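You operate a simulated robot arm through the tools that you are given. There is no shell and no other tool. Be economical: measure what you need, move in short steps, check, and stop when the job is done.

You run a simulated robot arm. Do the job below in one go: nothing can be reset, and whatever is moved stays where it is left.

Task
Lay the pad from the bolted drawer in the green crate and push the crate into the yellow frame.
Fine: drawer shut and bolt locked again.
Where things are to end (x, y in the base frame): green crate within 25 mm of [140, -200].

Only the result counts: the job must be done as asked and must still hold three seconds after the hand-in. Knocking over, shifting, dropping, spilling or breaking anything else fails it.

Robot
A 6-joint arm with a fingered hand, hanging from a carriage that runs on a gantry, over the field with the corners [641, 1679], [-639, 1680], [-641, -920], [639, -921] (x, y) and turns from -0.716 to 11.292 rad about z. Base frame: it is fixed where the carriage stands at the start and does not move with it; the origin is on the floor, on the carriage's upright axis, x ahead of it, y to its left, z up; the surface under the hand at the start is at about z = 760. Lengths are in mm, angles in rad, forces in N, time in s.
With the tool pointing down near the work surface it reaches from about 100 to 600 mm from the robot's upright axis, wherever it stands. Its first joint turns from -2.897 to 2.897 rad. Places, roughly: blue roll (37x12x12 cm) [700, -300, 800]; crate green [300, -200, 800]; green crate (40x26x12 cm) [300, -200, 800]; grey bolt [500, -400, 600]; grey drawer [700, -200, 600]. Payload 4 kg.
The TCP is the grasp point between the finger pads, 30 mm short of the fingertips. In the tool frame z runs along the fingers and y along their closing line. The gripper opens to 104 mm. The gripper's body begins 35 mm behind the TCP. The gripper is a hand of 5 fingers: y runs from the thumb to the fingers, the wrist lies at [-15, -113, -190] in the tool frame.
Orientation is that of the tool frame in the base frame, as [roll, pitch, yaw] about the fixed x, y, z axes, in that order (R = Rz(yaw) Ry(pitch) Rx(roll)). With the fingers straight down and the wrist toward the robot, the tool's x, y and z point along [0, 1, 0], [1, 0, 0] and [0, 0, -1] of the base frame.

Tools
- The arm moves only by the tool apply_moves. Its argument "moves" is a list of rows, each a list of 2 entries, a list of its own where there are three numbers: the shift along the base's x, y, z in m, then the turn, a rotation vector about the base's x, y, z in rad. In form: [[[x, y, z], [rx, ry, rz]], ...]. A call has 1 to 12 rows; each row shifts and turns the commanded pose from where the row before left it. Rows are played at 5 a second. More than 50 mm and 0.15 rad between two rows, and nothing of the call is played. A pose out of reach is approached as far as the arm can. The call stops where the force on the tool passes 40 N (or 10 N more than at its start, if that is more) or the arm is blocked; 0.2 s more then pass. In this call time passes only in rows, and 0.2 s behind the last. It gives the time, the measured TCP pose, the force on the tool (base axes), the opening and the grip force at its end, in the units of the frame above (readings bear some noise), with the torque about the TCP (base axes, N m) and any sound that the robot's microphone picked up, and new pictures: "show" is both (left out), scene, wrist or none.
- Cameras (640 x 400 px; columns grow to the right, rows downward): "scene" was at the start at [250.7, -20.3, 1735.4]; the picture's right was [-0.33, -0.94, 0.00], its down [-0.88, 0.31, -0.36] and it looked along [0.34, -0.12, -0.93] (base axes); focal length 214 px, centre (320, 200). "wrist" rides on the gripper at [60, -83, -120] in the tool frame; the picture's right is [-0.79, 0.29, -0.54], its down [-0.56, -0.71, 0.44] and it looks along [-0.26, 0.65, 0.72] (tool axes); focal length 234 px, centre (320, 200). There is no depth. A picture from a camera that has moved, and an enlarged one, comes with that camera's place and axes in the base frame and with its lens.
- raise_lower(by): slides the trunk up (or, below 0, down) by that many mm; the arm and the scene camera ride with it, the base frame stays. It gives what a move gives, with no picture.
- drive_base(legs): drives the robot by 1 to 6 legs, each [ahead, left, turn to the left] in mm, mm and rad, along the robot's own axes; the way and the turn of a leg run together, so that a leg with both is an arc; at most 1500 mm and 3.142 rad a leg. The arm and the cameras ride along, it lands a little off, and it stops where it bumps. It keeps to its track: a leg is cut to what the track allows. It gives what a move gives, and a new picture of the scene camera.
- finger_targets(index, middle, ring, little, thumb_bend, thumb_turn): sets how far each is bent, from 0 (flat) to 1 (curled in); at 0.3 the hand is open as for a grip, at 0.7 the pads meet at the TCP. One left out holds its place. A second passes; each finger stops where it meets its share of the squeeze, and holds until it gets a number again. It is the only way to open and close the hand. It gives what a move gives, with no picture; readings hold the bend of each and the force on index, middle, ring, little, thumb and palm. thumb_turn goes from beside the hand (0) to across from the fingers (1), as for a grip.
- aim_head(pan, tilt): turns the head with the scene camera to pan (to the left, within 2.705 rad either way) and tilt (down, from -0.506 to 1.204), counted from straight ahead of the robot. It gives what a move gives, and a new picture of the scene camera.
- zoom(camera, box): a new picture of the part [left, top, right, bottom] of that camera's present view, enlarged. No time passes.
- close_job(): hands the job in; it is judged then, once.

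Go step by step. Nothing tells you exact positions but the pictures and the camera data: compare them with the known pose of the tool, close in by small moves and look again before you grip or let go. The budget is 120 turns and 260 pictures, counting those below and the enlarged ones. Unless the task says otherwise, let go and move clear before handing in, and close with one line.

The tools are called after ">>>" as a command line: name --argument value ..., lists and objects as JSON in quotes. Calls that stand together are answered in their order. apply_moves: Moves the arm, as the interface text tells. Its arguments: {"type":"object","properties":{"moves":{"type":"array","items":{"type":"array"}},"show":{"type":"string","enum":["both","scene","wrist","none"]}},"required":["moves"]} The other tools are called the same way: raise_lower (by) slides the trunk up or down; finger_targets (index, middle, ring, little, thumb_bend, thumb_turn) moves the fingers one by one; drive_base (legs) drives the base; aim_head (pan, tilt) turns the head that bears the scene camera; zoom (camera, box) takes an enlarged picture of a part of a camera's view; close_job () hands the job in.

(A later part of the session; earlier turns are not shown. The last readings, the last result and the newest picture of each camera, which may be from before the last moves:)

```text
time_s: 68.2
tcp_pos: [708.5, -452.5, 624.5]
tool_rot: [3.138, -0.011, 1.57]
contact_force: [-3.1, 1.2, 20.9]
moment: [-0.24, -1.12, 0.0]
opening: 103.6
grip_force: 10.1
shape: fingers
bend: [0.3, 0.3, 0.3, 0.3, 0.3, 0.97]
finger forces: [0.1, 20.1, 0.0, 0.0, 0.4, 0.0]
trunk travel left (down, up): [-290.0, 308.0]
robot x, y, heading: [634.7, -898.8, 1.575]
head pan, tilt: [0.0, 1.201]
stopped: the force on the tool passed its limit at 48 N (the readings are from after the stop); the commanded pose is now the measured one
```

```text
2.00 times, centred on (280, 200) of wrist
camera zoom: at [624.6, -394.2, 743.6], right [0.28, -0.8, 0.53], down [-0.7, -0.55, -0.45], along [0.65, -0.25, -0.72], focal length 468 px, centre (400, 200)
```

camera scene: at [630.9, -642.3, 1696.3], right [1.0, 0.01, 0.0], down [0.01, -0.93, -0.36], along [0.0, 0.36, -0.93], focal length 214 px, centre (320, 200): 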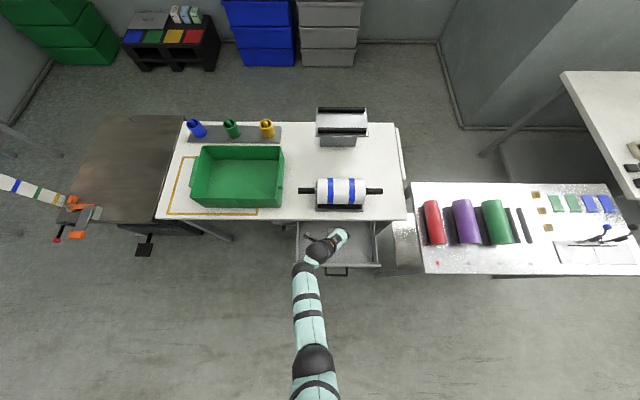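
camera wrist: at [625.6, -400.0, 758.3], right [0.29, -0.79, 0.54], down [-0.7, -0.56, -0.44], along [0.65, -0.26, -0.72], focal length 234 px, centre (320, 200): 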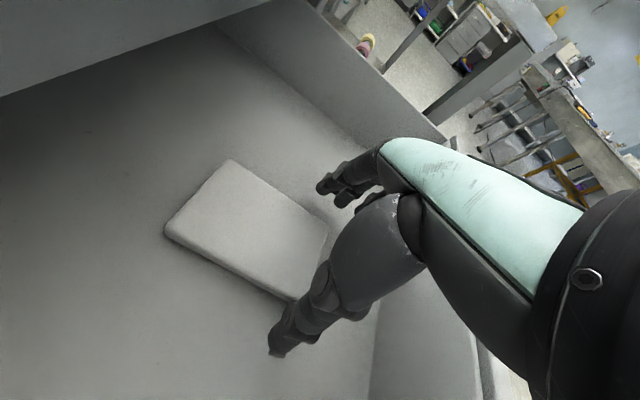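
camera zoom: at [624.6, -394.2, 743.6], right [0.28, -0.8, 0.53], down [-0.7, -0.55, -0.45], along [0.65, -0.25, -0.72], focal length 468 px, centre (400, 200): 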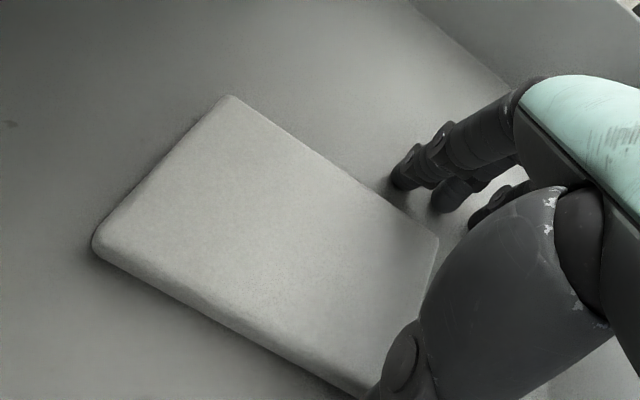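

The middle fingertip touches the drawer floor. I'll lift 4 mm and close on the pad.

>>> raise_lower --by 4

>>> finger_targets --index 0.55 --middle 0.55 --ring 0.55 --little 0.55 --thumb_bend 0.55

>>> zoom --camera "wrist" --box '[120, 100, 440, 300]'

```text
time_s: 68.7
tcp_pos: [709.4, -457.8, 624.9]
tool_rot: [3.14, -0.002, 1.568]
contact_force: [-1.5, 0.8, 7.4]
moment: [-0.05, -0.4, -0.03]
opening: 103.7
grip_force: 3.9
shape: fingers
bend: [0.3, 0.3, 0.3, 0.3, 0.3, 0.97]
finger forces: [0.0, 7.7, 0.0, 0.1, 0.0, 0.0]
trunk travel left (down, up): [-294.0, 304.0]
robot x, y, heading: [633.9, -898.3, 1.576]
head pan, tilt: [0.0, 1.201]
```

```text
time_s: 69.7
tcp_pos: [712.8, -455.0, 626.7]
tool_rot: [3.133, -0.01, 1.568]
contact_force: [7.2, -1.6, 30.7]
moment: [-0.21, -1.46, -0.04]
opening: 66.0
grip_force: 23.2
shape: fingers
bend: [0.45, 0.34, 0.55, 0.55, 0.47, 0.97]
finger forces: [10.5, 22.6, 0.1, 0.0, 12.9, 0.1]
trunk travel left (down, up): [-294.0, 304.0]
robot x, y, heading: [634.9, -895.0, 1.579]
head pan, tilt: [0.0, 1.201]
```

```text
2.00 times, centred on (280, 200) of wrist
camera zoom: at [628.9, -395.7, 746.6], right [0.28, -0.79, 0.54], down [-0.7, -0.55, -0.45], along [0.65, -0.25, -0.71], focal length 468 px, centre (400, 200)
```

zoom: 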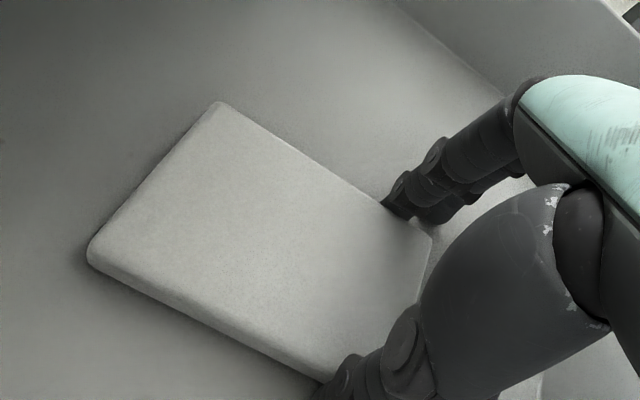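

The grip holds only the front end of the pad (index, middle, thumb). I'll drag the pad 45 mm forward within the drawer, then regrip nearer its centre.

>>> raise_lower --by 4

>>> apply_moves --moves '[[[0, -0.015, 0], [0, 0, 0]], [[0, -0.015, 0], [0, 0, 0]], [[0, -0.015, 0], [0, 0, 0]]]' --show "both"

```text
time_s: 70.2
tcp_pos: [710.0, -458.2, 629.0]
tool_rot: [3.136, -0.001, 1.571]
contact_force: [3.2, 0.4, 10.6]
moment: [-0.11, -0.64, 0.05]
opening: 65.8
grip_force: 13.3
shape: fingers
bend: [0.45, 0.39, 0.55, 0.55, 0.47, 0.97]
finger forces: [8.3, 10.5, 0.1, 0.0, 8.3, 0.1]
trunk travel left (down, up): [-298.0, 300.0]
robot x, y, heading: [635.6, -894.3, 1.583]
head pan, tilt: [0.0, 1.201]
```

```text
time_s: 70.7
tcp_pos: [711.4, -458.3, 628.3]
tool_rot: [3.126, -0.018, 1.563]
contact_force: [2.8, -0.9, 23.3]
moment: [-0.32, -1.2, 0.01]
opening: 66.0
grip_force: 19.8
shape: fingers
bend: [0.45, 0.39, 0.55, 0.55, 0.47, 0.97]
finger forces: [8.4, 23.0, 0.1, 0.1, 9.0, 0.0]
out of reach, approached as far as the arm can: row 1, 2
trunk travel left (down, up): [-298.0, 300.0]
robot x, y, heading: [633.9, -897.3, 1.576]
head pan, tilt: [0.0, 1.201]
stopped in row 2: the force on the tool passed its limit at 50 N (the readings are from after the stop); the commanded pose is now the measured one
camera scene: at [631.4, -641.7, 1564.9], right [1.0, 0.01, 0.0], down [0.01, -0.93, -0.36], along [0.0, 0.36, -0.93], focal length 214 px, centre (320, 200)
camera wrist: at [627.0, -401.0, 747.4], right [0.27, -0.8, 0.53], down [-0.7, -0.54, -0.46], along [0.66, -0.25, -0.71], focal length 234 px, centre (320, 200)
```

scene: 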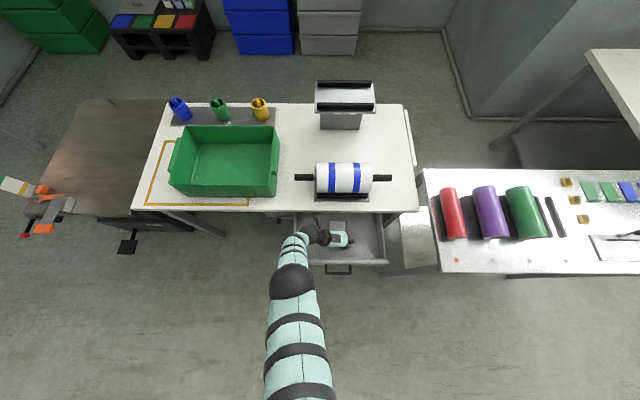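
wrist: 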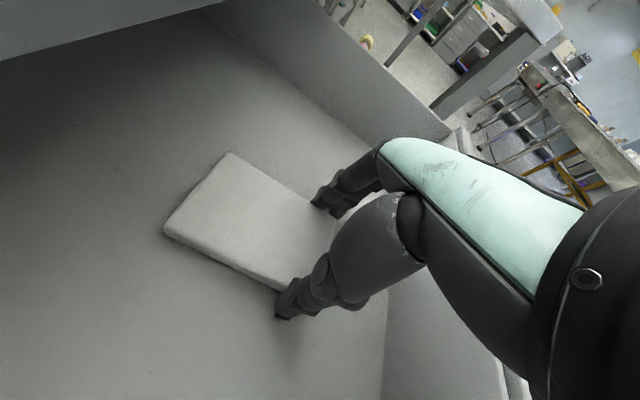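

The arm is at its lower limit again, so I'll release, raise the arm 50 mm, and lower the trunk 50 mm for a better posture.

>>> finger_targets --index 0.3 --middle 0.3 --ring 0.3 --little 0.3 --thumb_bend 0.3

>>> apply_moves --moves '[[[0, 0, 0.03], [0.015, 0.018, 0]], [[0, 0, 0.03], [0, 0, 0]]]' --show "none"

>>> raise_lower --by -60

>>> zoom --camera "wrist" --box '[0, 0, 640, 400]'

```text
time_s: 71.7
tcp_pos: [708.7, -462.6, 626.4]
tool_rot: [3.131, -0.014, 1.565]
contact_force: [0.2, -0.5, 1.8]
moment: [-0.02, -0.14, 0.01]
opening: 103.0
grip_force: 1.2
shape: fingers
bend: [0.3, 0.3, 0.3, 0.3, 0.3, 0.97]
finger forces: [0.1, 2.2, 0.0, 0.1, 0.1, 0.0]
trunk travel left (down, up): [-298.0, 300.0]
robot x, y, heading: [636.4, -895.1, 1.576]
head pan, tilt: [0.0, 1.201]
```

```text
time_s: 72.3
tcp_pos: [704.7, -429.9, 651.2]
tool_rot: [-3.136, -0.028, 1.566]
contact_force: [-0.4, -0.3, 0.2]
moment: [0.0, -0.03, 0.0]
opening: 103.1
grip_force: 0.1
shape: fingers
bend: [0.3, 0.3, 0.3, 0.3, 0.3, 0.97]
finger forces: [0.0, 0.0, 0.0, 0.1, 0.0, 0.0]
out of reach, approached as far as the arm can: row 1, 2
trunk travel left (down, up): [-298.0, 300.0]
robot x, y, heading: [635.7, -893.2, 1.582]
head pan, tilt: [0.0, 1.201]
```

```text
time_s: 72.8
tcp_pos: [706.4, -419.0, 641.5]
tool_rot: [3.137, -0.059, 1.552]
contact_force: [-0.9, 0.4, 0.4]
moment: [-0.04, 0.02, 0.0]
opening: 103.0
grip_force: 0.1
shape: fingers
bend: [0.3, 0.3, 0.3, 0.3, 0.3, 0.97]
finger forces: [0.0, 0.0, 0.1, 0.0, 0.0, 0.0]
trunk travel left (down, up): [-281.0, 317.0]
robot x, y, heading: [636.2, -895.9, 1.576]
head pan, tilt: [0.0, 1.201]
stopped: the force on the tool passed its limit at 153 N (the readings are from after the stop); the commanded pose is now the measured one
```

```text
1.00 times, centred on (320, 200) of wrist (not enlarged: the box is as wide or as high as the picture)
camera zoom: at [623.3, -364.4, 762.9], right [0.27, -0.82, 0.5], down [-0.71, -0.52, -0.47], along [0.65, -0.23, -0.73], focal length 234 px, centre (320, 200)
```

zoom: 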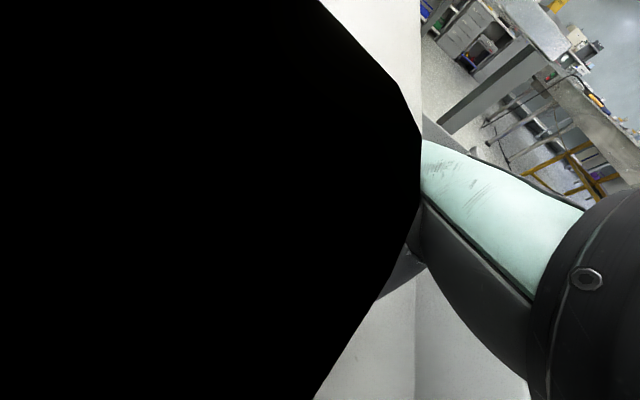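

Something (likely the wrist camera bracket) touched the table edge; that drift was from a reach limit. I'll raise straight up and check that nothing moved.

>>> raise_lower --by 120

>>> aim_head --pan 0.0 --tilt 1.1

>>> zoom --camera "scene" --box '[240, 160, 440, 285]'

```text
time_s: 74.3
tcp_pos: [705.8, -422.3, 760.5]
tool_rot: [3.137, -0.054, 1.551]
contact_force: [0.8, -0.2, 0.0]
moment: [-0.02, -0.02, 0.0]
opening: 103.3
grip_force: 0.1
shape: fingers
bend: [0.3, 0.3, 0.3, 0.3, 0.3, 0.97]
finger forces: [0.0, 0.0, 0.0, 0.0, 0.0, 0.0]
trunk travel left (down, up): [-401.0, 197.0]
robot x, y, heading: [631.9, -898.6, 1.579]
head pan, tilt: [0.0, 1.201]
```

```text
time_s: 75.0
tcp_pos: [704.7, -420.2, 760.9]
tool_rot: [3.137, -0.054, 1.553]
contact_force: [-0.4, 0.8, 0.1]
moment: [0.0, 0.03, 0.02]
opening: 103.0
grip_force: 0.1
shape: fingers
bend: [0.3, 0.3, 0.3, 0.3, 0.3, 0.97]
finger forces: [0.0, 0.1, 0.0, 0.1, 0.1, 0.0]
trunk travel left (down, up): [-401.0, 197.0]
robot x, y, heading: [636.4, -893.1, 1.581]
head pan, tilt: [0.0, 1.1]
camera scene: at [630.6, -635.6, 1673.5], right [1.0, 0.01, 0.0], down [0.01, -0.89, -0.45], along [0.0, 0.45, -0.89], focal length 214 px, centre (320, 200)
```

scene: 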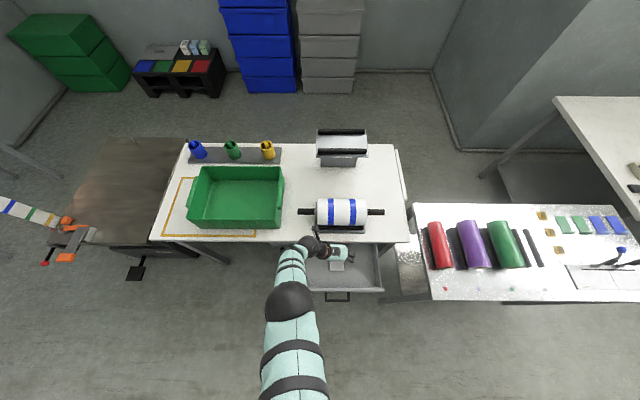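

```text
3.20 times, centred on (340, 222) of scene
camera zoom: at [630.6, -635.6, 1673.5], right [1.0, 0.01, 0.0], down [0.01, -0.89, -0.45], along [0.0, 0.45, -0.89], focal length 686 px, centre (256, 128)
```

zoom: 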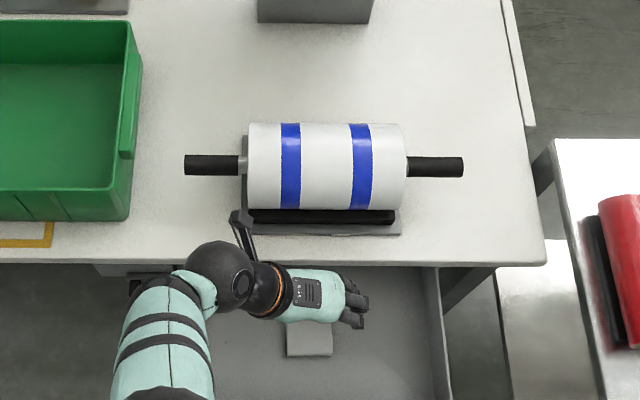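

Nothing on the table moved. The sideways wrist pose is awkward, so I'll restore the natural hand orientation and reposition the robot to the drawer's -x side, facing +x, where this grasp is natural.

>>> raise_lower --by 150

>>> apply_moves --moves '[[[0, -0.02, 0], [0, 0.03, 0.14]], [[0, -0.02, 0], [0, 0.02, 0.14]], [[0, -0.02, 0], [0, 0, 0.145]], [[0, -0.02, 0], [0, 0, 0.145]], [[0, -0.01, 0], [0, 0, 0.145]], [[0, 0, 0], [0, 0, 0.145]], [[0, 0, 0], [0, 0, 0.145]], [[0, 0, 0], [0, 0, 0.145]], [[0, 0, 0], [0, 0, 0.145]], [[0, 0, 0], [0, 0, 0.145]], [[0, 0, 0], [0, 0, 0.145]]]' --show "none"

>>> drive_base --legs '[[0, 285, 0]]'

```text
time_s: 76.7
tcp_pos: [706.2, -422.4, 911.3]
tool_rot: [3.138, -0.055, 1.553]
contact_force: [-0.6, -0.3, -0.9]
moment: [-0.01, 0.02, 0.02]
opening: 103.4
grip_force: 0.0
shape: fingers
bend: [0.3, 0.3, 0.3, 0.3, 0.3, 0.97]
finger forces: [0.1, 0.0, 0.0, 0.0, 0.1, 0.0]
trunk travel left (down, up): [-551.0, 47.0]
robot x, y, heading: [635.4, -895.3, 1.577]
head pan, tilt: [0.0, 1.1]
```

```text
time_s: 79.1
tcp_pos: [695.2, -433.7, 808.5]
tool_rot: [-3.096, -0.058, 3.137]
contact_force: [-0.5, 0.4, -0.1]
moment: [0.01, 0.01, 0.0]
opening: 103.0
grip_force: 0.1
shape: fingers
bend: [0.3, 0.3, 0.3, 0.3, 0.3, 0.97]
finger forces: [0.0, 0.0, 0.0, 0.0, 0.0, 0.0]
out of reach, approached as far as the arm can: row 1, 2, 3, 4, 5, 6, 7, 8, 11
trunk travel left (down, up): [-551.0, 47.0]
robot x, y, heading: [633.5, -895.7, 1.579]
head pan, tilt: [0.0, 1.1]
```

```text
time_s: 81.1
tcp_pos: [411.3, -436.8, 808.2]
tool_rot: [-3.093, -0.059, 3.131]
contact_force: [0.7, -0.5, -0.9]
moment: [0.02, -0.01, 0.0]
opening: 103.0
grip_force: 0.1
shape: fingers
bend: [0.3, 0.3, 0.3, 0.3, 0.3, 0.97]
finger forces: [0.0, 0.0, 0.1, 0.0, 0.0, 0.1]
trunk travel left (down, up): [-551.0, 47.0]
robot x, y, heading: [349.3, -896.8, 1.572]
head pan, tilt: [0.0, 1.1]
camera scene: at [346.0, -637.3, 1823.5], right [1.0, 0.0, 0.0], down [0.0, -0.89, -0.45], along [0.0, 0.45, -0.89], focal length 214 px, centre (320, 200)
```

scene: 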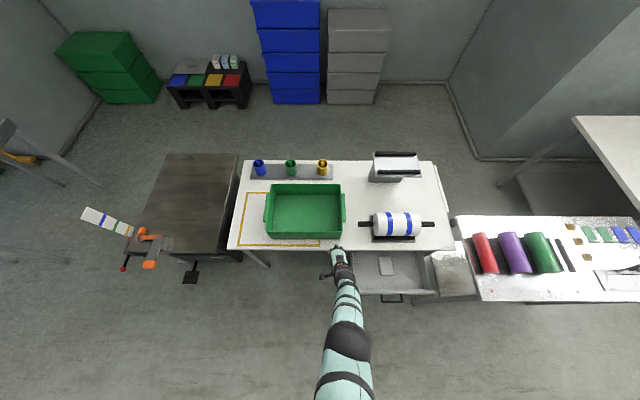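

Now turning the robot to face +x and driving it toward y≈-560.

>>> drive_base --legs '[[0, 0, -1.572], [0, 340, 0]]'

```text
time_s: 87.2
tcp_pos: [812.3, -629.4, 809.2]
tool_rot: [-3.094, -0.06, 1.546]
contact_force: [-0.9, -0.3, -0.8]
moment: [-0.02, 0.01, -0.03]
opening: 103.1
grip_force: 0.1
shape: fingers
bend: [0.3, 0.3, 0.3, 0.3, 0.3, 0.97]
finger forces: [0.0, 0.0, 0.0, 0.1, 0.1, 0.0]
trunk travel left (down, up): [-551.0, 47.0]
robot x, y, heading: [354.8, -559.1, -0.008]
head pan, tilt: [0.0, 1.1]
camera scene: at [612.6, -564.2, 1823.5], right [-0.01, -1.0, 0.0], down [-0.89, 0.01, -0.45], along [0.45, 0.0, -0.89], focal length 214 px, centre (320, 200)
```

scene: 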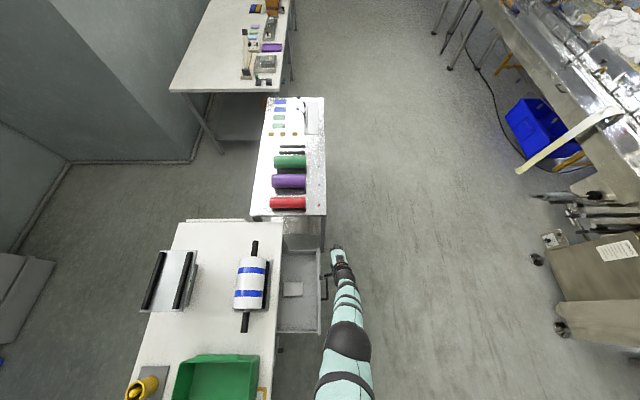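

Good posture. Moving the hand over the front part of the pad (712, -457), levelling the tool, then lowering the trunk.

>>> apply_moves --moves '[[[-0.02, 0.035, 0], [-0.015, -0.012, 0.006]], [[-0.02, 0.035, 0], [-0.015, -0.012, 0.006]], [[-0.02, 0.035, 0], [-0.015, -0.012, 0.006]], [[-0.02, 0.035, 0], [-0.015, -0.01, 0.006]], [[-0.018, 0.032, 0], [0, 0, 0]]]' --show "none"

>>> raise_lower --by -140

>>> zoom --camera "wrist" --box '[0, 0, 640, 400]'

>>> zoom --camera "scene" --box '[220, 230, 380, 330]'

```text
time_s: 88.4
tcp_pos: [734.9, -455.4, 771.9]
tool_rot: [3.139, 0.0, 1.571]
contact_force: [0.1, 0.6, -0.7]
moment: [0.04, 0.01, 0.0]
opening: 103.1
grip_force: 0.1
shape: fingers
bend: [0.3, 0.3, 0.3, 0.3, 0.3, 0.97]
finger forces: [0.0, 0.1, 0.0, 0.1, 0.0, 0.0]
out of reach, approached as far as the arm can: row 1, 2, 3, 4
trunk travel left (down, up): [-551.0, 47.0]
robot x, y, heading: [354.4, -559.4, -0.008]
head pan, tilt: [0.0, 1.1]
```

```text
time_s: 90.0
tcp_pos: [733.0, -456.4, 631.8]
tool_rot: [-3.141, 0.001, 1.572]
contact_force: [-1.7, -0.4, 2.3]
moment: [0.03, 0.15, 0.0]
opening: 108.5
grip_force: 1.2
shape: fingers
bend: [0.3, 0.3, 0.3, 0.3, 0.25, 0.97]
finger forces: [0.0, 0.1, 0.0, 0.1, 2.3, 0.0]
trunk travel left (down, up): [-411.0, 187.0]
robot x, y, heading: [348.4, -560.0, -0.01]
head pan, tilt: [0.0, 1.1]
```

```text
1.00 times, centred on (320, 200) of wrist (not enlarged: the box is as wide or as high as the picture)
camera zoom: at [650.0, -395.9, 749.9], right [0.29, -0.79, 0.54], down [-0.71, -0.56, -0.44], along [0.65, -0.26, -0.72], focal length 234 px, centre (320, 200)
```

zoom: 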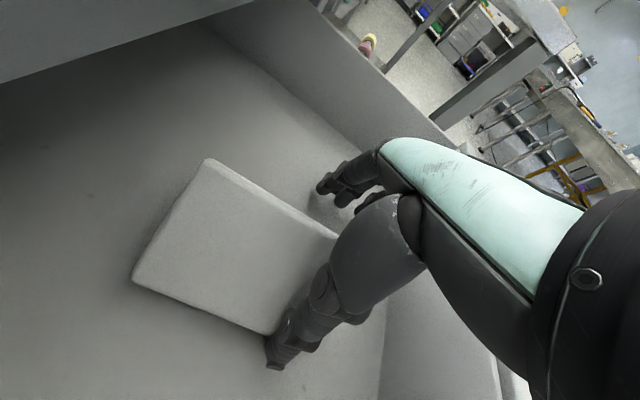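

```text
4.00 times, centred on (300, 280) of scene
camera zoom: at [612.4, -564.1, 1683.5], right [-0.01, -1.0, 0.0], down [-0.89, 0.01, -0.45], along [0.45, 0.0, -0.89], focal length 858 px, centre (400, -120)
```

zoom: 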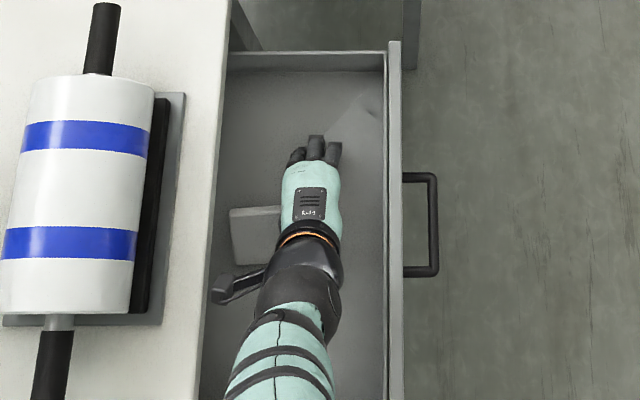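

The thumb grazes the pad; I need to go 21 mm left. Raising slightly, shifting and re-lowering.

>>> raise_lower --by 25

>>> apply_moves --moves '[[[-0.011, 0, 0], [0, 0, 0]], [[-0.011, 0, 0], [0, 0, 0]]]' --show "wrist"

```text
time_s: 90.7
tcp_pos: [733.7, -455.9, 657.1]
tool_rot: [-3.141, 0.0, 1.573]
contact_force: [0.1, 0.2, -0.5]
moment: [-0.01, 0.01, 0.02]
opening: 103.9
grip_force: 0.1
shape: fingers
bend: [0.3, 0.3, 0.3, 0.3, 0.3, 0.97]
finger forces: [0.0, 0.0, 0.0, 0.1, 0.1, 0.0]
trunk travel left (down, up): [-436.0, 162.0]
robot x, y, heading: [352.6, -558.9, -0.006]
head pan, tilt: [0.0, 1.1]
```

```text
time_s: 91.3
tcp_pos: [715.1, -455.1, 648.5]
tool_rot: [-3.142, 0.001, 1.573]
contact_force: [-0.5, -0.2, -1.0]
moment: [-0.01, -0.02, 0.01]
opening: 103.5
grip_force: 0.2
shape: fingers
bend: [0.3, 0.3, 0.3, 0.3, 0.3, 0.97]
finger forces: [0.0, 0.1, 0.0, 0.0, 0.0, 0.0]
out of reach, approached as far as the arm can: row 1, 2
trunk travel left (down, up): [-436.0, 162.0]
robot x, y, heading: [353.3, -559.4, -0.007]
head pan, tilt: [0.0, 1.1]
camera wrist: at [631.4, -394.6, 768.0], right [0.29, -0.79, 0.54], down [-0.71, -0.56, -0.44], along [0.65, -0.26, -0.72], focal length 234 px, centre (320, 200)
```

wrist: 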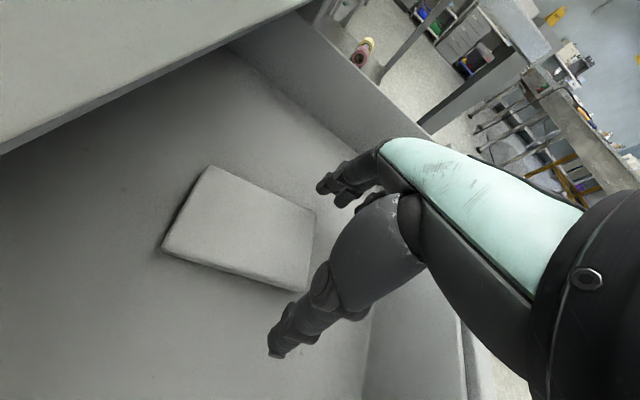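

The pad has turned slightly (about +0.23 rad) and is centred near (720, -414). Turning the hand to match also moves the wrist camera away from the table. I'll raise, back the base off 80 mm for reach, and align.

>>> raise_lower --by 80

>>> drive_base --legs '[[-80, 0, 0]]'

>>> apply_moves --moves '[[[0.03, 0.007, 0], [0, 0, 0.115]], [[0.03, 0.007, 0], [0, 0, 0.115]], [[0.03, 0.007, 0], [0, 0, 0]]]' --show "wrist"

```text
time_s: 92.5
tcp_pos: [714.6, -453.4, 729.0]
tool_rot: [3.14, 0.0, 1.571]
contact_force: [-0.3, -0.6, -0.1]
moment: [0.0, 0.02, -0.02]
opening: 103.8
grip_force: 0.0
shape: fingers
bend: [0.3, 0.3, 0.3, 0.3, 0.3, 0.97]
finger forces: [0.0, 0.0, 0.0, 0.0, 0.0, 0.1]
trunk travel left (down, up): [-516.0, 82.0]
robot x, y, heading: [353.3, -560.6, -0.012]
head pan, tilt: [0.0, 1.1]
```

```text
time_s: 93.6
tcp_pos: [634.6, -453.7, 729.0]
tool_rot: [3.14, -0.002, 1.572]
contact_force: [-0.1, 0.1, -0.1]
moment: [0.0, -0.01, -0.01]
opening: 103.5
grip_force: 0.1
shape: fingers
bend: [0.3, 0.3, 0.3, 0.3, 0.3, 0.97]
finger forces: [0.1, 0.1, 0.1, 0.0, 0.1, 0.0]
trunk travel left (down, up): [-516.0, 82.0]
robot x, y, heading: [272.7, -558.9, -0.009]
head pan, tilt: [0.0, 1.1]
camera scene: at [532.1, -563.2, 1788.5], right [-0.01, -1.0, 0.0], down [-0.89, 0.01, -0.45], along [0.45, 0.0, -0.89], focal length 214 px, centre (320, 200)
```

scene: 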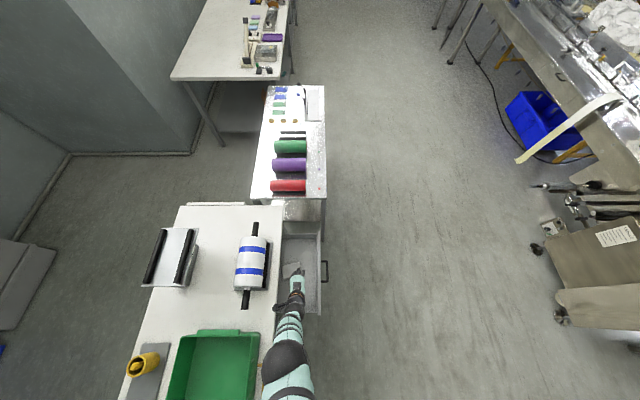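

```text
time_s: 94.4
tcp_pos: [698.4, -438.9, 756.3]
tool_rot: [3.141, -0.002, 1.805]
contact_force: [-0.8, 0.2, -0.2]
moment: [0.04, -0.06, 0.0]
opening: 103.5
grip_force: 0.0
shape: fingers
bend: [0.3, 0.3, 0.3, 0.3, 0.3, 0.97]
finger forces: [0.1, 0.1, 0.0, 0.0, 0.0, 0.0]
out of reach, approached as far as the arm can: row 1, 2, 3
trunk travel left (down, up): [-516.0, 82.0]
robot x, y, heading: [270.6, -557.1, -0.006]
head pan, tilt: [0.0, 1.1]
camera wrist: at [603.2, -399.5, 875.4], right [0.46, -0.7, 0.54], down [-0.56, -0.71, -0.43], along [0.69, -0.1, -0.72], focal length 234 px, centre (320, 200)
```

wrist: 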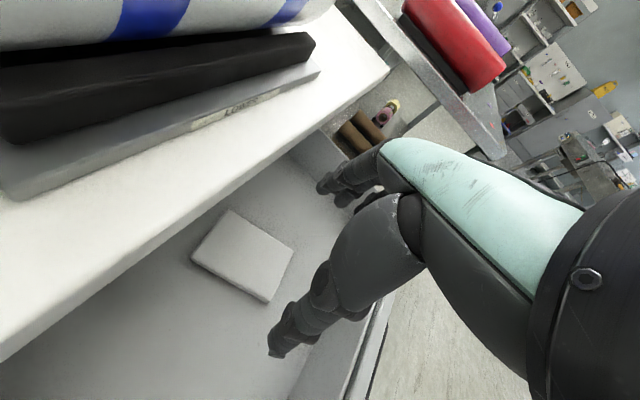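

Now the limit is on the far side, so lower the trunk 100 mm and finish the shift to (725, -434).

>>> raise_lower --by -100

>>> apply_moves --moves '[[[0.0, 0, 0.015], [0, 0, 0]], [[0.014, 0.002, 0], [0, 0, 0]], [[0.013, 0.002, 0], [0, 0, 0]]]' --show "wrist"

```text
time_s: 95.7
tcp_pos: [699.6, -438.3, 657.3]
tool_rot: [3.14, 0.0, 1.804]
contact_force: [0.4, -1.2, -0.3]
moment: [0.0, 0.0, -0.04]
opening: 103.8
grip_force: 0.1
shape: fingers
bend: [0.3, 0.3, 0.3, 0.3, 0.3, 0.97]
finger forces: [0.0, 0.1, 0.1, 0.0, 0.0, 0.1]
trunk travel left (down, up): [-416.0, 182.0]
robot x, y, heading: [266.8, -560.3, -0.009]
head pan, tilt: [0.0, 1.1]
```

```text
time_s: 96.5
tcp_pos: [724.8, -435.1, 670.9]
tool_rot: [-3.14, -0.001, 1.804]
contact_force: [-0.1, -0.3, -0.2]
moment: [-0.01, -0.06, -0.04]
opening: 103.6
grip_force: 0.0
shape: fingers
bend: [0.3, 0.3, 0.3, 0.3, 0.3, 0.97]
finger forces: [0.1, 0.0, 0.0, 0.0, 0.0, 0.0]
out of reach, approached as far as the arm can: row 1, 2, 3
trunk travel left (down, up): [-416.0, 182.0]
robot x, y, heading: [267.0, -557.7, -0.008]
head pan, tilt: [0.0, 1.1]
camera wrist: at [630.1, -395.8, 789.8], right [0.46, -0.7, 0.54], down [-0.56, -0.71, -0.43], along [0.69, -0.1, -0.72], focal length 234 px, centre (320, 200)
```

wrist: 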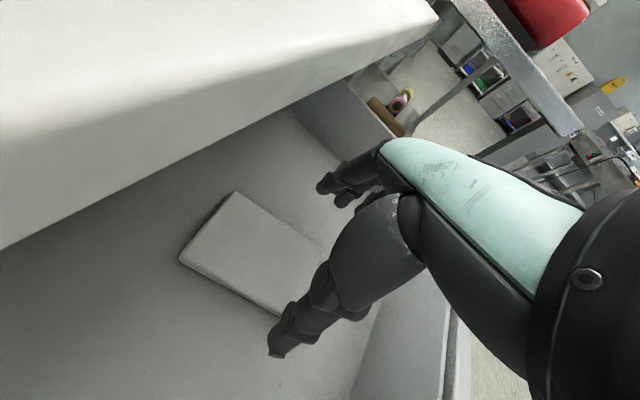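

Aligned with the pad midline. Lowering the trunk to fingertip height.

>>> raise_lower --by -38

>>> raise_lower --by -8

>>> zoom --camera "wrist" --box '[120, 100, 440, 300]'

```text
time_s: 97.3
tcp_pos: [727.3, -435.1, 633.5]
tool_rot: [3.138, 0.0, 1.804]
contact_force: [0.5, -0.6, 0.7]
moment: [0.01, 0.02, -0.02]
opening: 103.6
grip_force: 0.1
shape: fingers
bend: [0.3, 0.3, 0.3, 0.3, 0.3, 0.97]
finger forces: [0.0, 0.0, 0.0, 0.0, 0.0, 0.0]
trunk travel left (down, up): [-378.0, 220.0]
robot x, y, heading: [269.9, -559.0, -0.003]
head pan, tilt: [0.0, 1.1]
```

```text
time_s: 97.9
tcp_pos: [727.9, -434.1, 625.9]
tool_rot: [3.139, -0.002, 1.804]
contact_force: [-1.1, 0.2, 5.4]
moment: [0.01, -0.28, -0.01]
opening: 103.6
grip_force: 2.8
shape: fingers
bend: [0.3, 0.3, 0.3, 0.3, 0.3, 0.97]
finger forces: [0.0, 5.5, 0.0, 0.0, 0.1, 0.0]
trunk travel left (down, up): [-370.0, 228.0]
robot x, y, heading: [271.3, -563.1, -0.01]
head pan, tilt: [0.0, 1.1]
```

```text
2.00 times, centred on (280, 200) of wrist
camera zoom: at [632.6, -395.2, 744.9], right [0.46, -0.7, 0.54], down [-0.56, -0.71, -0.44], along [0.69, -0.1, -0.72], focal length 468 px, centre (400, 200)
```

zoom: 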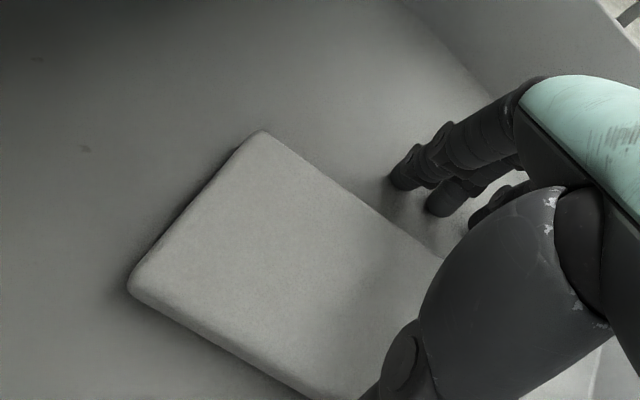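

Raising 7 mm off the floor, shifting 8 mm along the pad, and closing.

>>> raise_lower --by 7

>>> apply_moves --moves '[[[-0.004, 0.008, 0], [0, 0, 0]]]' --show "none"

>>> finger_targets --index 0.6 --middle 0.6 --ring 0.6 --little 0.6 --thumb_bend 0.6

>>> zoom --camera "wrist" --box '[120, 100, 440, 300]'

```text
time_s: 98.5
tcp_pos: [727.0, -434.3, 632.7]
tool_rot: [3.141, 0.0, 1.803]
contact_force: [-0.7, -0.1, 0.3]
moment: [0.0, 0.0, 0.02]
opening: 103.5
grip_force: 0.0
shape: fingers
bend: [0.3, 0.3, 0.3, 0.3, 0.3, 0.97]
finger forces: [0.0, 0.0, 0.1, 0.1, 0.0, 0.1]
trunk travel left (down, up): [-377.0, 221.0]
robot x, y, heading: [270.9, -562.4, -0.009]
head pan, tilt: [0.0, 1.1]
```

```text
time_s: 98.8
tcp_pos: [721.8, -426.4, 631.4]
tool_rot: [-3.141, -0.001, 1.802]
contact_force: [-1.1, -0.5, -0.4]
moment: [-0.01, 0.01, 0.01]
opening: 103.5
grip_force: 0.0
shape: fingers
bend: [0.3, 0.3, 0.3, 0.3, 0.3, 0.97]
finger forces: [0.0, 0.0, 0.0, 0.0, 0.1, 0.0]
trunk travel left (down, up): [-377.0, 221.0]
robot x, y, heading: [272.1, -555.3, -0.008]
head pan, tilt: [0.0, 1.1]
```

```text
time_s: 99.8
tcp_pos: [723.3, -425.9, 631.5]
tool_rot: [3.14, 0.001, 1.803]
contact_force: [0.1, -0.5, 0.6]
moment: [0.0, -0.07, 0.02]
opening: 65.3
grip_force: 16.6
shape: fingers
bend: [0.51, 0.54, 0.54, 0.6, 0.43, 0.95]
finger forces: [6.0, 5.9, 4.6, 0.0, 16.2, 0.1]
trunk travel left (down, up): [-377.0, 221.0]
robot x, y, heading: [270.8, -560.4, -0.005]
head pan, tilt: [0.0, 1.1]
```

```text
2.00 times, centred on (280, 200) of wrist
camera zoom: at [627.8, -387.3, 750.9], right [0.46, -0.7, 0.54], down [-0.56, -0.71, -0.44], along [0.69, -0.1, -0.72], focal length 468 px, centre (400, 200)
```

zoom: 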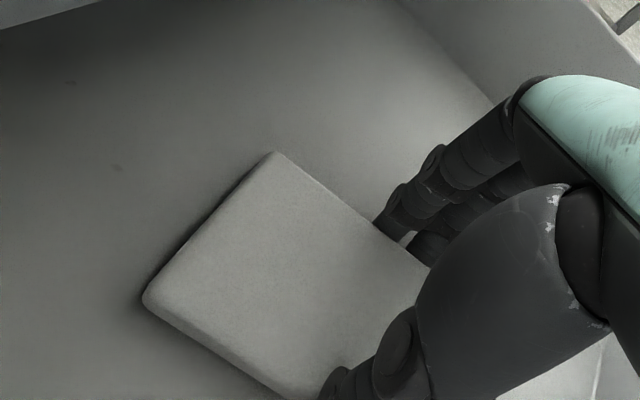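

Solid grip (index, middle, ring vs thumb). Lifting a little, moving away from the table edge, then up.

>>> raise_lower --by 15

>>> apply_moves --moves '[[[0, -0.015, 0], [0, 0, 0]], [[0, -0.02, 0], [0, 0, 0]]]' --show "wrist"

```text
time_s: 100.5
tcp_pos: [723.4, -426.2, 646.6]
tool_rot: [3.142, 0.0, 1.803]
contact_force: [-0.3, -0.9, -0.1]
moment: [0.01, 0.0, 0.03]
opening: 65.5
grip_force: 16.3
shape: fingers
bend: [0.51, 0.54, 0.54, 0.6, 0.43, 0.95]
finger forces: [6.0, 5.9, 4.5, 0.0, 16.3, 0.0]
trunk travel left (down, up): [-392.0, 206.0]
robot x, y, heading: [272.8, -559.0, -0.002]
head pan, tilt: [0.0, 1.1]
```

```text
time_s: 101.1
tcp_pos: [722.0, -462.0, 646.7]
tool_rot: [3.139, 0.0, 1.803]
contact_force: [1.0, 1.1, -0.3]
moment: [-0.04, -0.04, -0.01]
opening: 65.3
grip_force: 16.8
shape: fingers
bend: [0.51, 0.54, 0.54, 0.6, 0.43, 0.95]
finger forces: [6.0, 5.9, 4.5, 0.0, 16.1, 0.0]
trunk travel left (down, up): [-392.0, 206.0]
robot x, y, heading: [270.5, -559.8, -0.007]
head pan, tilt: [0.0, 1.1]
camera wrist: at [627.4, -422.5, 765.4], right [0.46, -0.7, 0.54], down [-0.56, -0.71, -0.44], along [0.69, -0.1, -0.72], focal length 234 px, centre (320, 200)
```

wrist: 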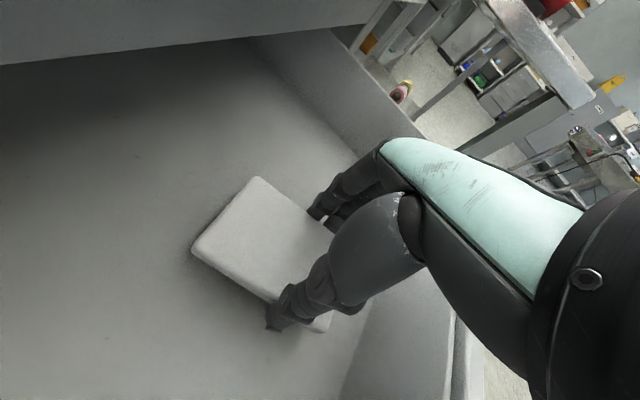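

The pad is lifted. Raising to the top, then the arm up further, before driving to the crate.

>>> raise_lower --by 204

>>> apply_moves --moves '[[[0, 0, 0.03], [0, 0, 0]], [[0, 0, 0.03], [0, 0, 0]], [[0, 0, 0.03], [0, 0, 0]], [[0, 0, 0.03], [0, 0, 0]]]' --show "both"

```text
time_s: 103.3
tcp_pos: [723.5, -461.7, 849.4]
tool_rot: [3.141, 0.001, 1.803]
contact_force: [-0.3, -1.0, -0.7]
moment: [0.0, -0.01, 0.0]
opening: 65.9
grip_force: 16.5
shape: fingers
bend: [0.51, 0.54, 0.54, 0.6, 0.43, 0.95]
finger forces: [6.0, 5.9, 4.5, 0.1, 16.2, 0.1]
trunk travel left (down, up): [-596.0, 2.0]
robot x, y, heading: [272.9, -559.7, -0.009]
head pan, tilt: [0.0, 1.1]
```

```text
time_s: 104.3
tcp_pos: [723.4, -463.1, 970.5]
tool_rot: [-3.141, 0.001, 1.804]
contact_force: [-0.2, 0.9, -0.1]
moment: [-0.01, 0.0, -0.01]
opening: 65.6
grip_force: 16.4
shape: fingers
bend: [0.51, 0.54, 0.54, 0.6, 0.43, 0.95]
finger forces: [6.0, 5.7, 4.4, 0.0, 15.9, 0.0]
trunk travel left (down, up): [-596.0, 2.0]
robot x, y, heading: [268.6, -558.7, -0.008]
head pan, tilt: [0.0, 1.1]
camera scene: at [532.1, -563.2, 1868.5], right [-0.01, -1.0, 0.0], down [-0.89, 0.01, -0.45], along [0.45, 0.0, -0.89], focal length 214 px, centre (320, 200)
camera wrist: at [628.1, -422.8, 1089.5], right [0.46, -0.7, 0.54], down [-0.56, -0.71, -0.44], along [0.69, -0.1, -0.72], focal length 234 px, centre (320, 200)
```

scene: 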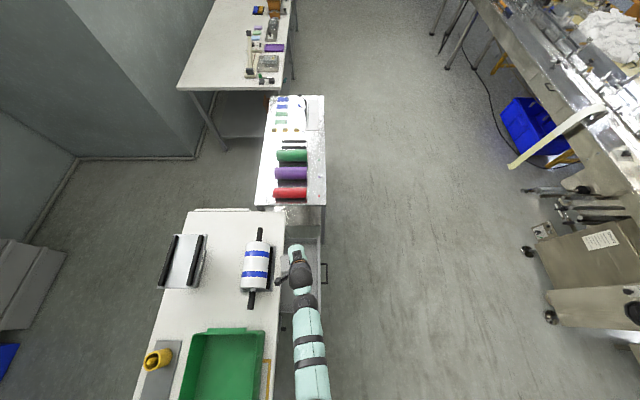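
wrist: 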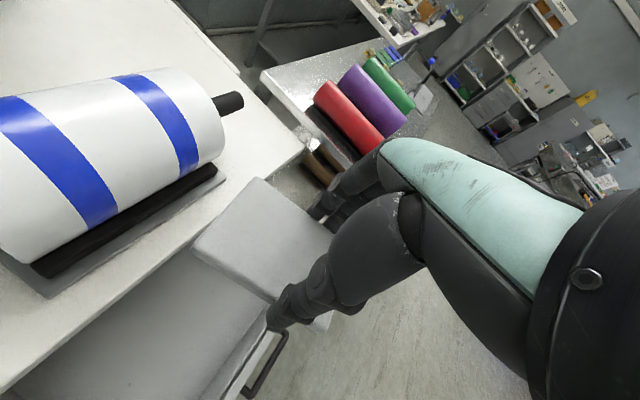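

Driving back along -x and then left so the pad ends above the crate.

>>> drive_base --legs '[[-420, 0, 0], [0, 262, 0]]'

>>> zoom --camera "wrist" --box '[0, 0, 640, 400]'

```text
time_s: 108.3
tcp_pos: [309.6, -198.1, 969.9]
tool_rot: [-3.14, 0.001, 1.801]
contact_force: [0.3, -0.2, 0.3]
moment: [0.0, 0.0, 0.02]
opening: 65.4
grip_force: 16.3
shape: fingers
bend: [0.51, 0.54, 0.54, 0.6, 0.43, 0.95]
finger forces: [6.0, 5.8, 4.4, 0.0, 16.0, 0.0]
trunk travel left (down, up): [-596.0, 2.0]
robot x, y, heading: [-140.2, -294.4, -0.013]
head pan, tilt: [0.0, 1.1]
camera scene: at [117.5, -298.5, 1868.5], right [-0.01, -1.0, 0.0], down [-0.89, 0.01, -0.45], along [0.45, 0.0, -0.89], focal length 214 px, centre (320, 200)
```

scene: 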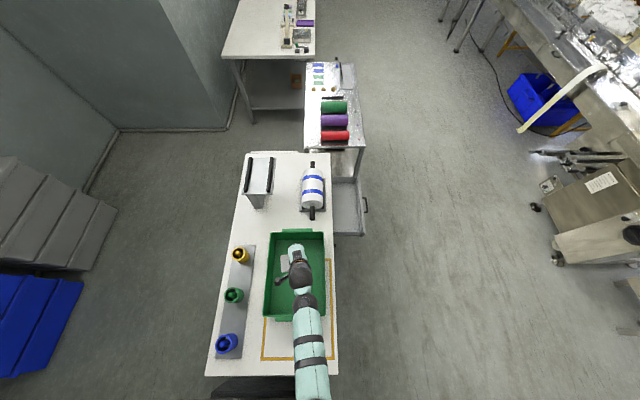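

```text
1.00 times, centred on (320, 200) of wrist (not enlarged: the box is as wide or as high as the picture)
camera zoom: at [214.4, -158.4, 1089.4], right [0.46, -0.7, 0.54], down [-0.56, -0.7, -0.44], along [0.69, -0.1, -0.72], focal length 234 px, centre (320, 200)
```

zoom: 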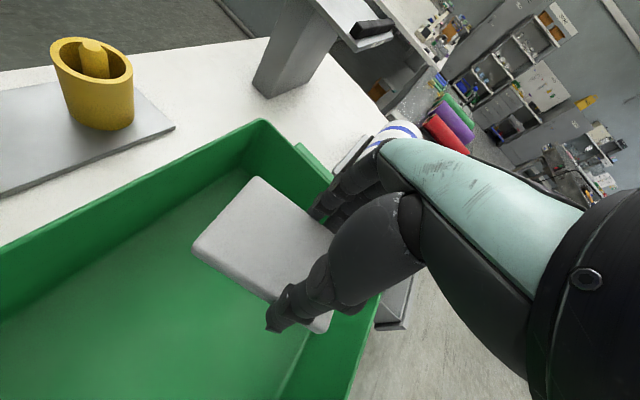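

The pad is over the crate interior. Lowering by arm and trunk to just above the crate floor (~TCP 810).

>>> apply_moves --moves '[[[-0.01, 0, -0.03], [0, 0, 0]], [[-0.01, 0, -0.03], [0, 0, 0]]]' --show "none"

>>> raise_lower --by -90

>>> zoom --camera "wrist" --box '[0, 0, 640, 400]'

```text
time_s: 108.9
tcp_pos: [287.9, -196.6, 909.8]
tool_rot: [3.139, 0.0, 1.799]
contact_force: [0.4, -1.3, -0.7]
moment: [-0.03, 0.03, 0.0]
opening: 65.4
grip_force: 16.5
shape: fingers
bend: [0.51, 0.54, 0.54, 0.6, 0.43, 0.95]
finger forces: [6.0, 5.7, 4.4, 0.0, 16.0, 0.0]
trunk travel left (down, up): [-596.0, 2.0]
robot x, y, heading: [-142.6, -294.8, -0.01]
head pan, tilt: [0.0, 1.1]
```

```text
time_s: 110.2
tcp_pos: [288.5, -196.1, 820.4]
tool_rot: [-3.14, 0.0, 1.799]
contact_force: [0.0, 0.2, -0.1]
moment: [0.02, 0.02, -0.01]
opening: 65.4
grip_force: 15.9
shape: fingers
bend: [0.51, 0.54, 0.54, 0.6, 0.43, 0.95]
finger forces: [6.0, 5.7, 4.3, 0.0, 16.0, 0.0]
trunk travel left (down, up): [-506.0, 92.0]
robot x, y, heading: [-139.5, -294.9, -0.012]
head pan, tilt: [0.0, 1.1]
```

```text
1.00 times, centred on (320, 200) of wrist (not enlarged: the box is as wide or as high as the picture)
camera zoom: at [193.1, -157.0, 939.7], right [0.46, -0.7, 0.54], down [-0.56, -0.7, -0.44], along [0.69, -0.1, -0.72], focal length 234 px, centre (320, 200)
```

zoom: 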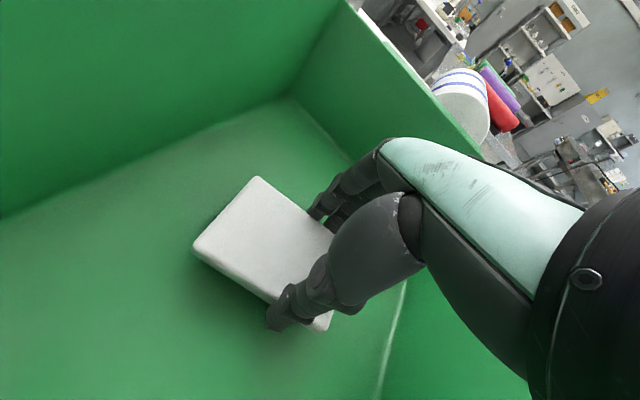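

Pad is close above the crate floor. Stepping down until contact shows.

>>> raise_lower --by -12

>>> raise_lower --by -5

```text
time_s: 110.8
tcp_pos: [288.4, -196.7, 808.9]
tool_rot: [3.141, 0.001, 1.799]
contact_force: [-0.9, 0.5, -0.9]
moment: [0.0, 0.01, -0.01]
opening: 65.4
grip_force: 15.5
shape: fingers
bend: [0.51, 0.54, 0.54, 0.6, 0.43, 0.95]
finger forces: [6.0, 5.7, 4.5, 0.0, 16.0, 0.0]
trunk travel left (down, up): [-494.0, 104.0]
robot x, y, heading: [-141.8, -294.9, -0.01]
head pan, tilt: [0.0, 1.1]
```

```text
time_s: 111.3
tcp_pos: [288.8, -196.5, 802.3]
tool_rot: [-3.142, -0.001, 1.799]
contact_force: [0.0, 0.5, -0.6]
moment: [-0.02, -0.01, 0.01]
opening: 65.6
grip_force: 16.1
shape: fingers
bend: [0.51, 0.54, 0.54, 0.6, 0.43, 0.95]
finger forces: [6.0, 5.6, 4.4, 0.1, 16.0, 0.0]
trunk travel left (down, up): [-489.0, 109.0]
robot x, y, heading: [-143.8, -297.2, -0.008]
head pan, tilt: [0.0, 1.1]
```

>>> raise_lower --by -4

>>> raise_lower --by -3

```text
time_s: 111.8
tcp_pos: [290.1, -196.5, 800.3]
tool_rot: [3.136, -0.001, 1.801]
contact_force: [-0.9, -0.9, 13.5]
moment: [-0.04, 0.04, 0.01]
opening: 65.4
grip_force: 18.4
shape: fingers
bend: [0.53, 0.55, 0.55, 0.6, 0.42, 0.95]
finger forces: [5.3, 9.8, 3.8, 0.0, 17.7, 0.0]
trunk travel left (down, up): [-485.0, 113.0]
robot x, y, heading: [-144.8, -292.5, -0.011]
head pan, tilt: [0.0, 1.1]
```

```text
time_s: 112.4
tcp_pos: [291.5, -195.6, 799.7]
tool_rot: [3.133, 0.0, 1.799]
contact_force: [-4.1, -0.5, 34.9]
moment: [-0.14, 0.04, -0.05]
opening: 65.9
grip_force: 23.8
shape: fingers
bend: [0.54, 0.55, 0.56, 0.6, 0.41, 0.94]
finger forces: [4.3, 19.7, 2.9, 0.0, 20.6, 0.0]
trunk travel left (down, up): [-482.0, 116.0]
robot x, y, heading: [-143.2, -292.5, -0.009]
head pan, tilt: [0.0, 1.1]
```

The pad is on the crate floor (contact at TCP ≈800). Easing up 4 mm, releasing, and lifting clear.

>>> raise_lower --by 4

>>> finger_targets --index 0.3 --middle 0.3 --ring 0.3 --little 0.3 --thumb_bend 0.3

>>> raise_lower --by 110

>>> apply_moves --moves '[[[0.01, 0, 0.03], [0, 0, 0]], [[0.01, 0, 0.03], [0, 0, 0]]]' --show "both"

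```text
time_s: 112.9
tcp_pos: [290.2, -197.0, 799.8]
tool_rot: [3.14, -0.001, 1.8]
contact_force: [2.7, 1.9, 15.0]
moment: [0.02, -0.26, 0.07]
opening: 65.8
grip_force: 19.4
shape: fingers
bend: [0.53, 0.54, 0.55, 0.6, 0.42, 0.95]
finger forces: [6.3, 13.4, 4.5, 0.0, 15.3, 0.0]
trunk travel left (down, up): [-486.0, 112.0]
robot x, y, heading: [-145.2, -294.2, -0.01]
head pan, tilt: [0.0, 1.1]
```

```text
time_s: 113.9
tcp_pos: [288.0, -196.3, 800.3]
tool_rot: [3.141, 0.0, 1.8]
contact_force: [-0.2, -0.4, 0.1]
moment: [0.01, 0.02, -0.04]
opening: 102.9
grip_force: 0.0
shape: fingers
bend: [0.3, 0.3, 0.3, 0.3, 0.3, 0.97]
finger forces: [0.0, 0.0, 0.0, 0.0, 0.0, 0.0]
trunk travel left (down, up): [-486.0, 112.0]
robot x, y, heading: [-144.7, -292.6, -0.007]
head pan, tilt: [0.0, 1.1]
```

```text
time_s: 115.3
tcp_pos: [288.5, -196.7, 910.7]
tool_rot: [3.141, 0.001, 1.799]
contact_force: [0.1, -0.5, -0.2]
moment: [0.03, -0.01, 0.02]
opening: 102.9
grip_force: 0.1
shape: fingers
bend: [0.3, 0.3, 0.3, 0.3, 0.3, 0.97]
finger forces: [0.1, 0.0, 0.0, 0.1, 0.0, 0.0]
trunk travel left (down, up): [-596.0, 2.0]
robot x, y, heading: [-145.0, -298.9, -0.013]
head pan, tilt: [0.0, 1.1]
```

```text
time_s: 115.9
tcp_pos: [310.2, -196.8, 969.4]
tool_rot: [3.141, 0.001, 1.798]
contact_force: [-0.8, -0.1, 0.3]
moment: [0.0, 0.0, 0.03]
opening: 103.0
grip_force: 0.0
shape: fingers
bend: [0.3, 0.3, 0.3, 0.3, 0.3, 0.97]
finger forces: [0.1, 0.0, 0.0, 0.1, 0.0, 0.1]
trunk travel left (down, up): [-596.0, 2.0]
robot x, y, heading: [-143.7, -296.5, -0.014]
head pan, tilt: [0.0, 1.1]
camera scene: at [117.4, -298.5, 1868.4], right [-0.01, -1.0, 0.0], down [-0.89, 0.01, -0.45], along [0.45, 0.0, -0.89], focal length 214 px, centre (320, 200)
camera wrist: at [214.1, -157.7, 1088.6], right [0.46, -0.7, 0.54], down [-0.56, -0.7, -0.44], along [0.69, -0.1, -0.72], focal length 234 px, centre (320, 200)
```

scene: 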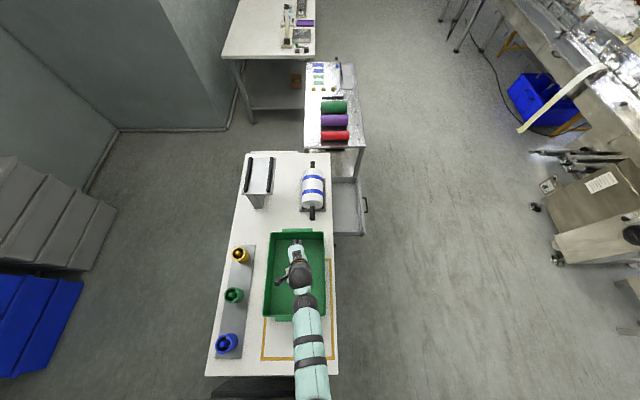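
wrist: 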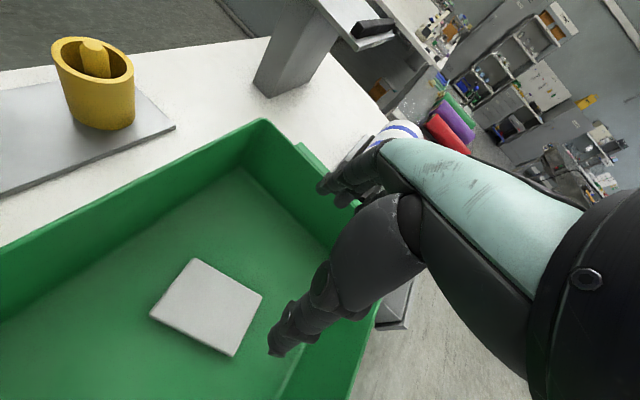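

The pad lies flat in the crate. I'll zoom to measure the crate and frame precisely before pushing.

>>> zoom --camera "scene" --box '[180, 220, 420, 370]'

```text
2.67 times, centred on (300, 295) of scene
camera zoom: at [117.4, -298.5, 1868.4], right [-0.01, -1.0, 0.0], down [-0.89, 0.01, -0.45], along [0.45, 0.0, -0.89], focal length 572 px, centre (373, -53)
```

zoom: 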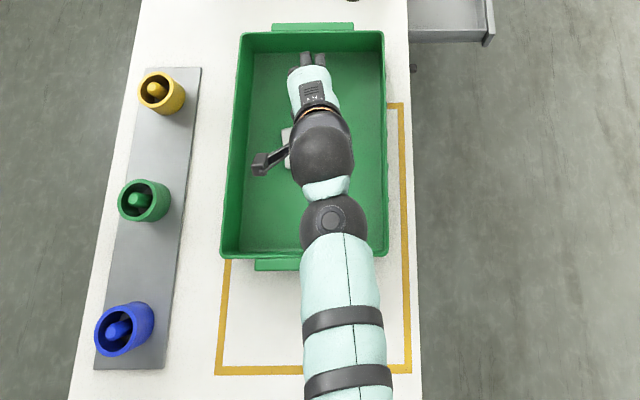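

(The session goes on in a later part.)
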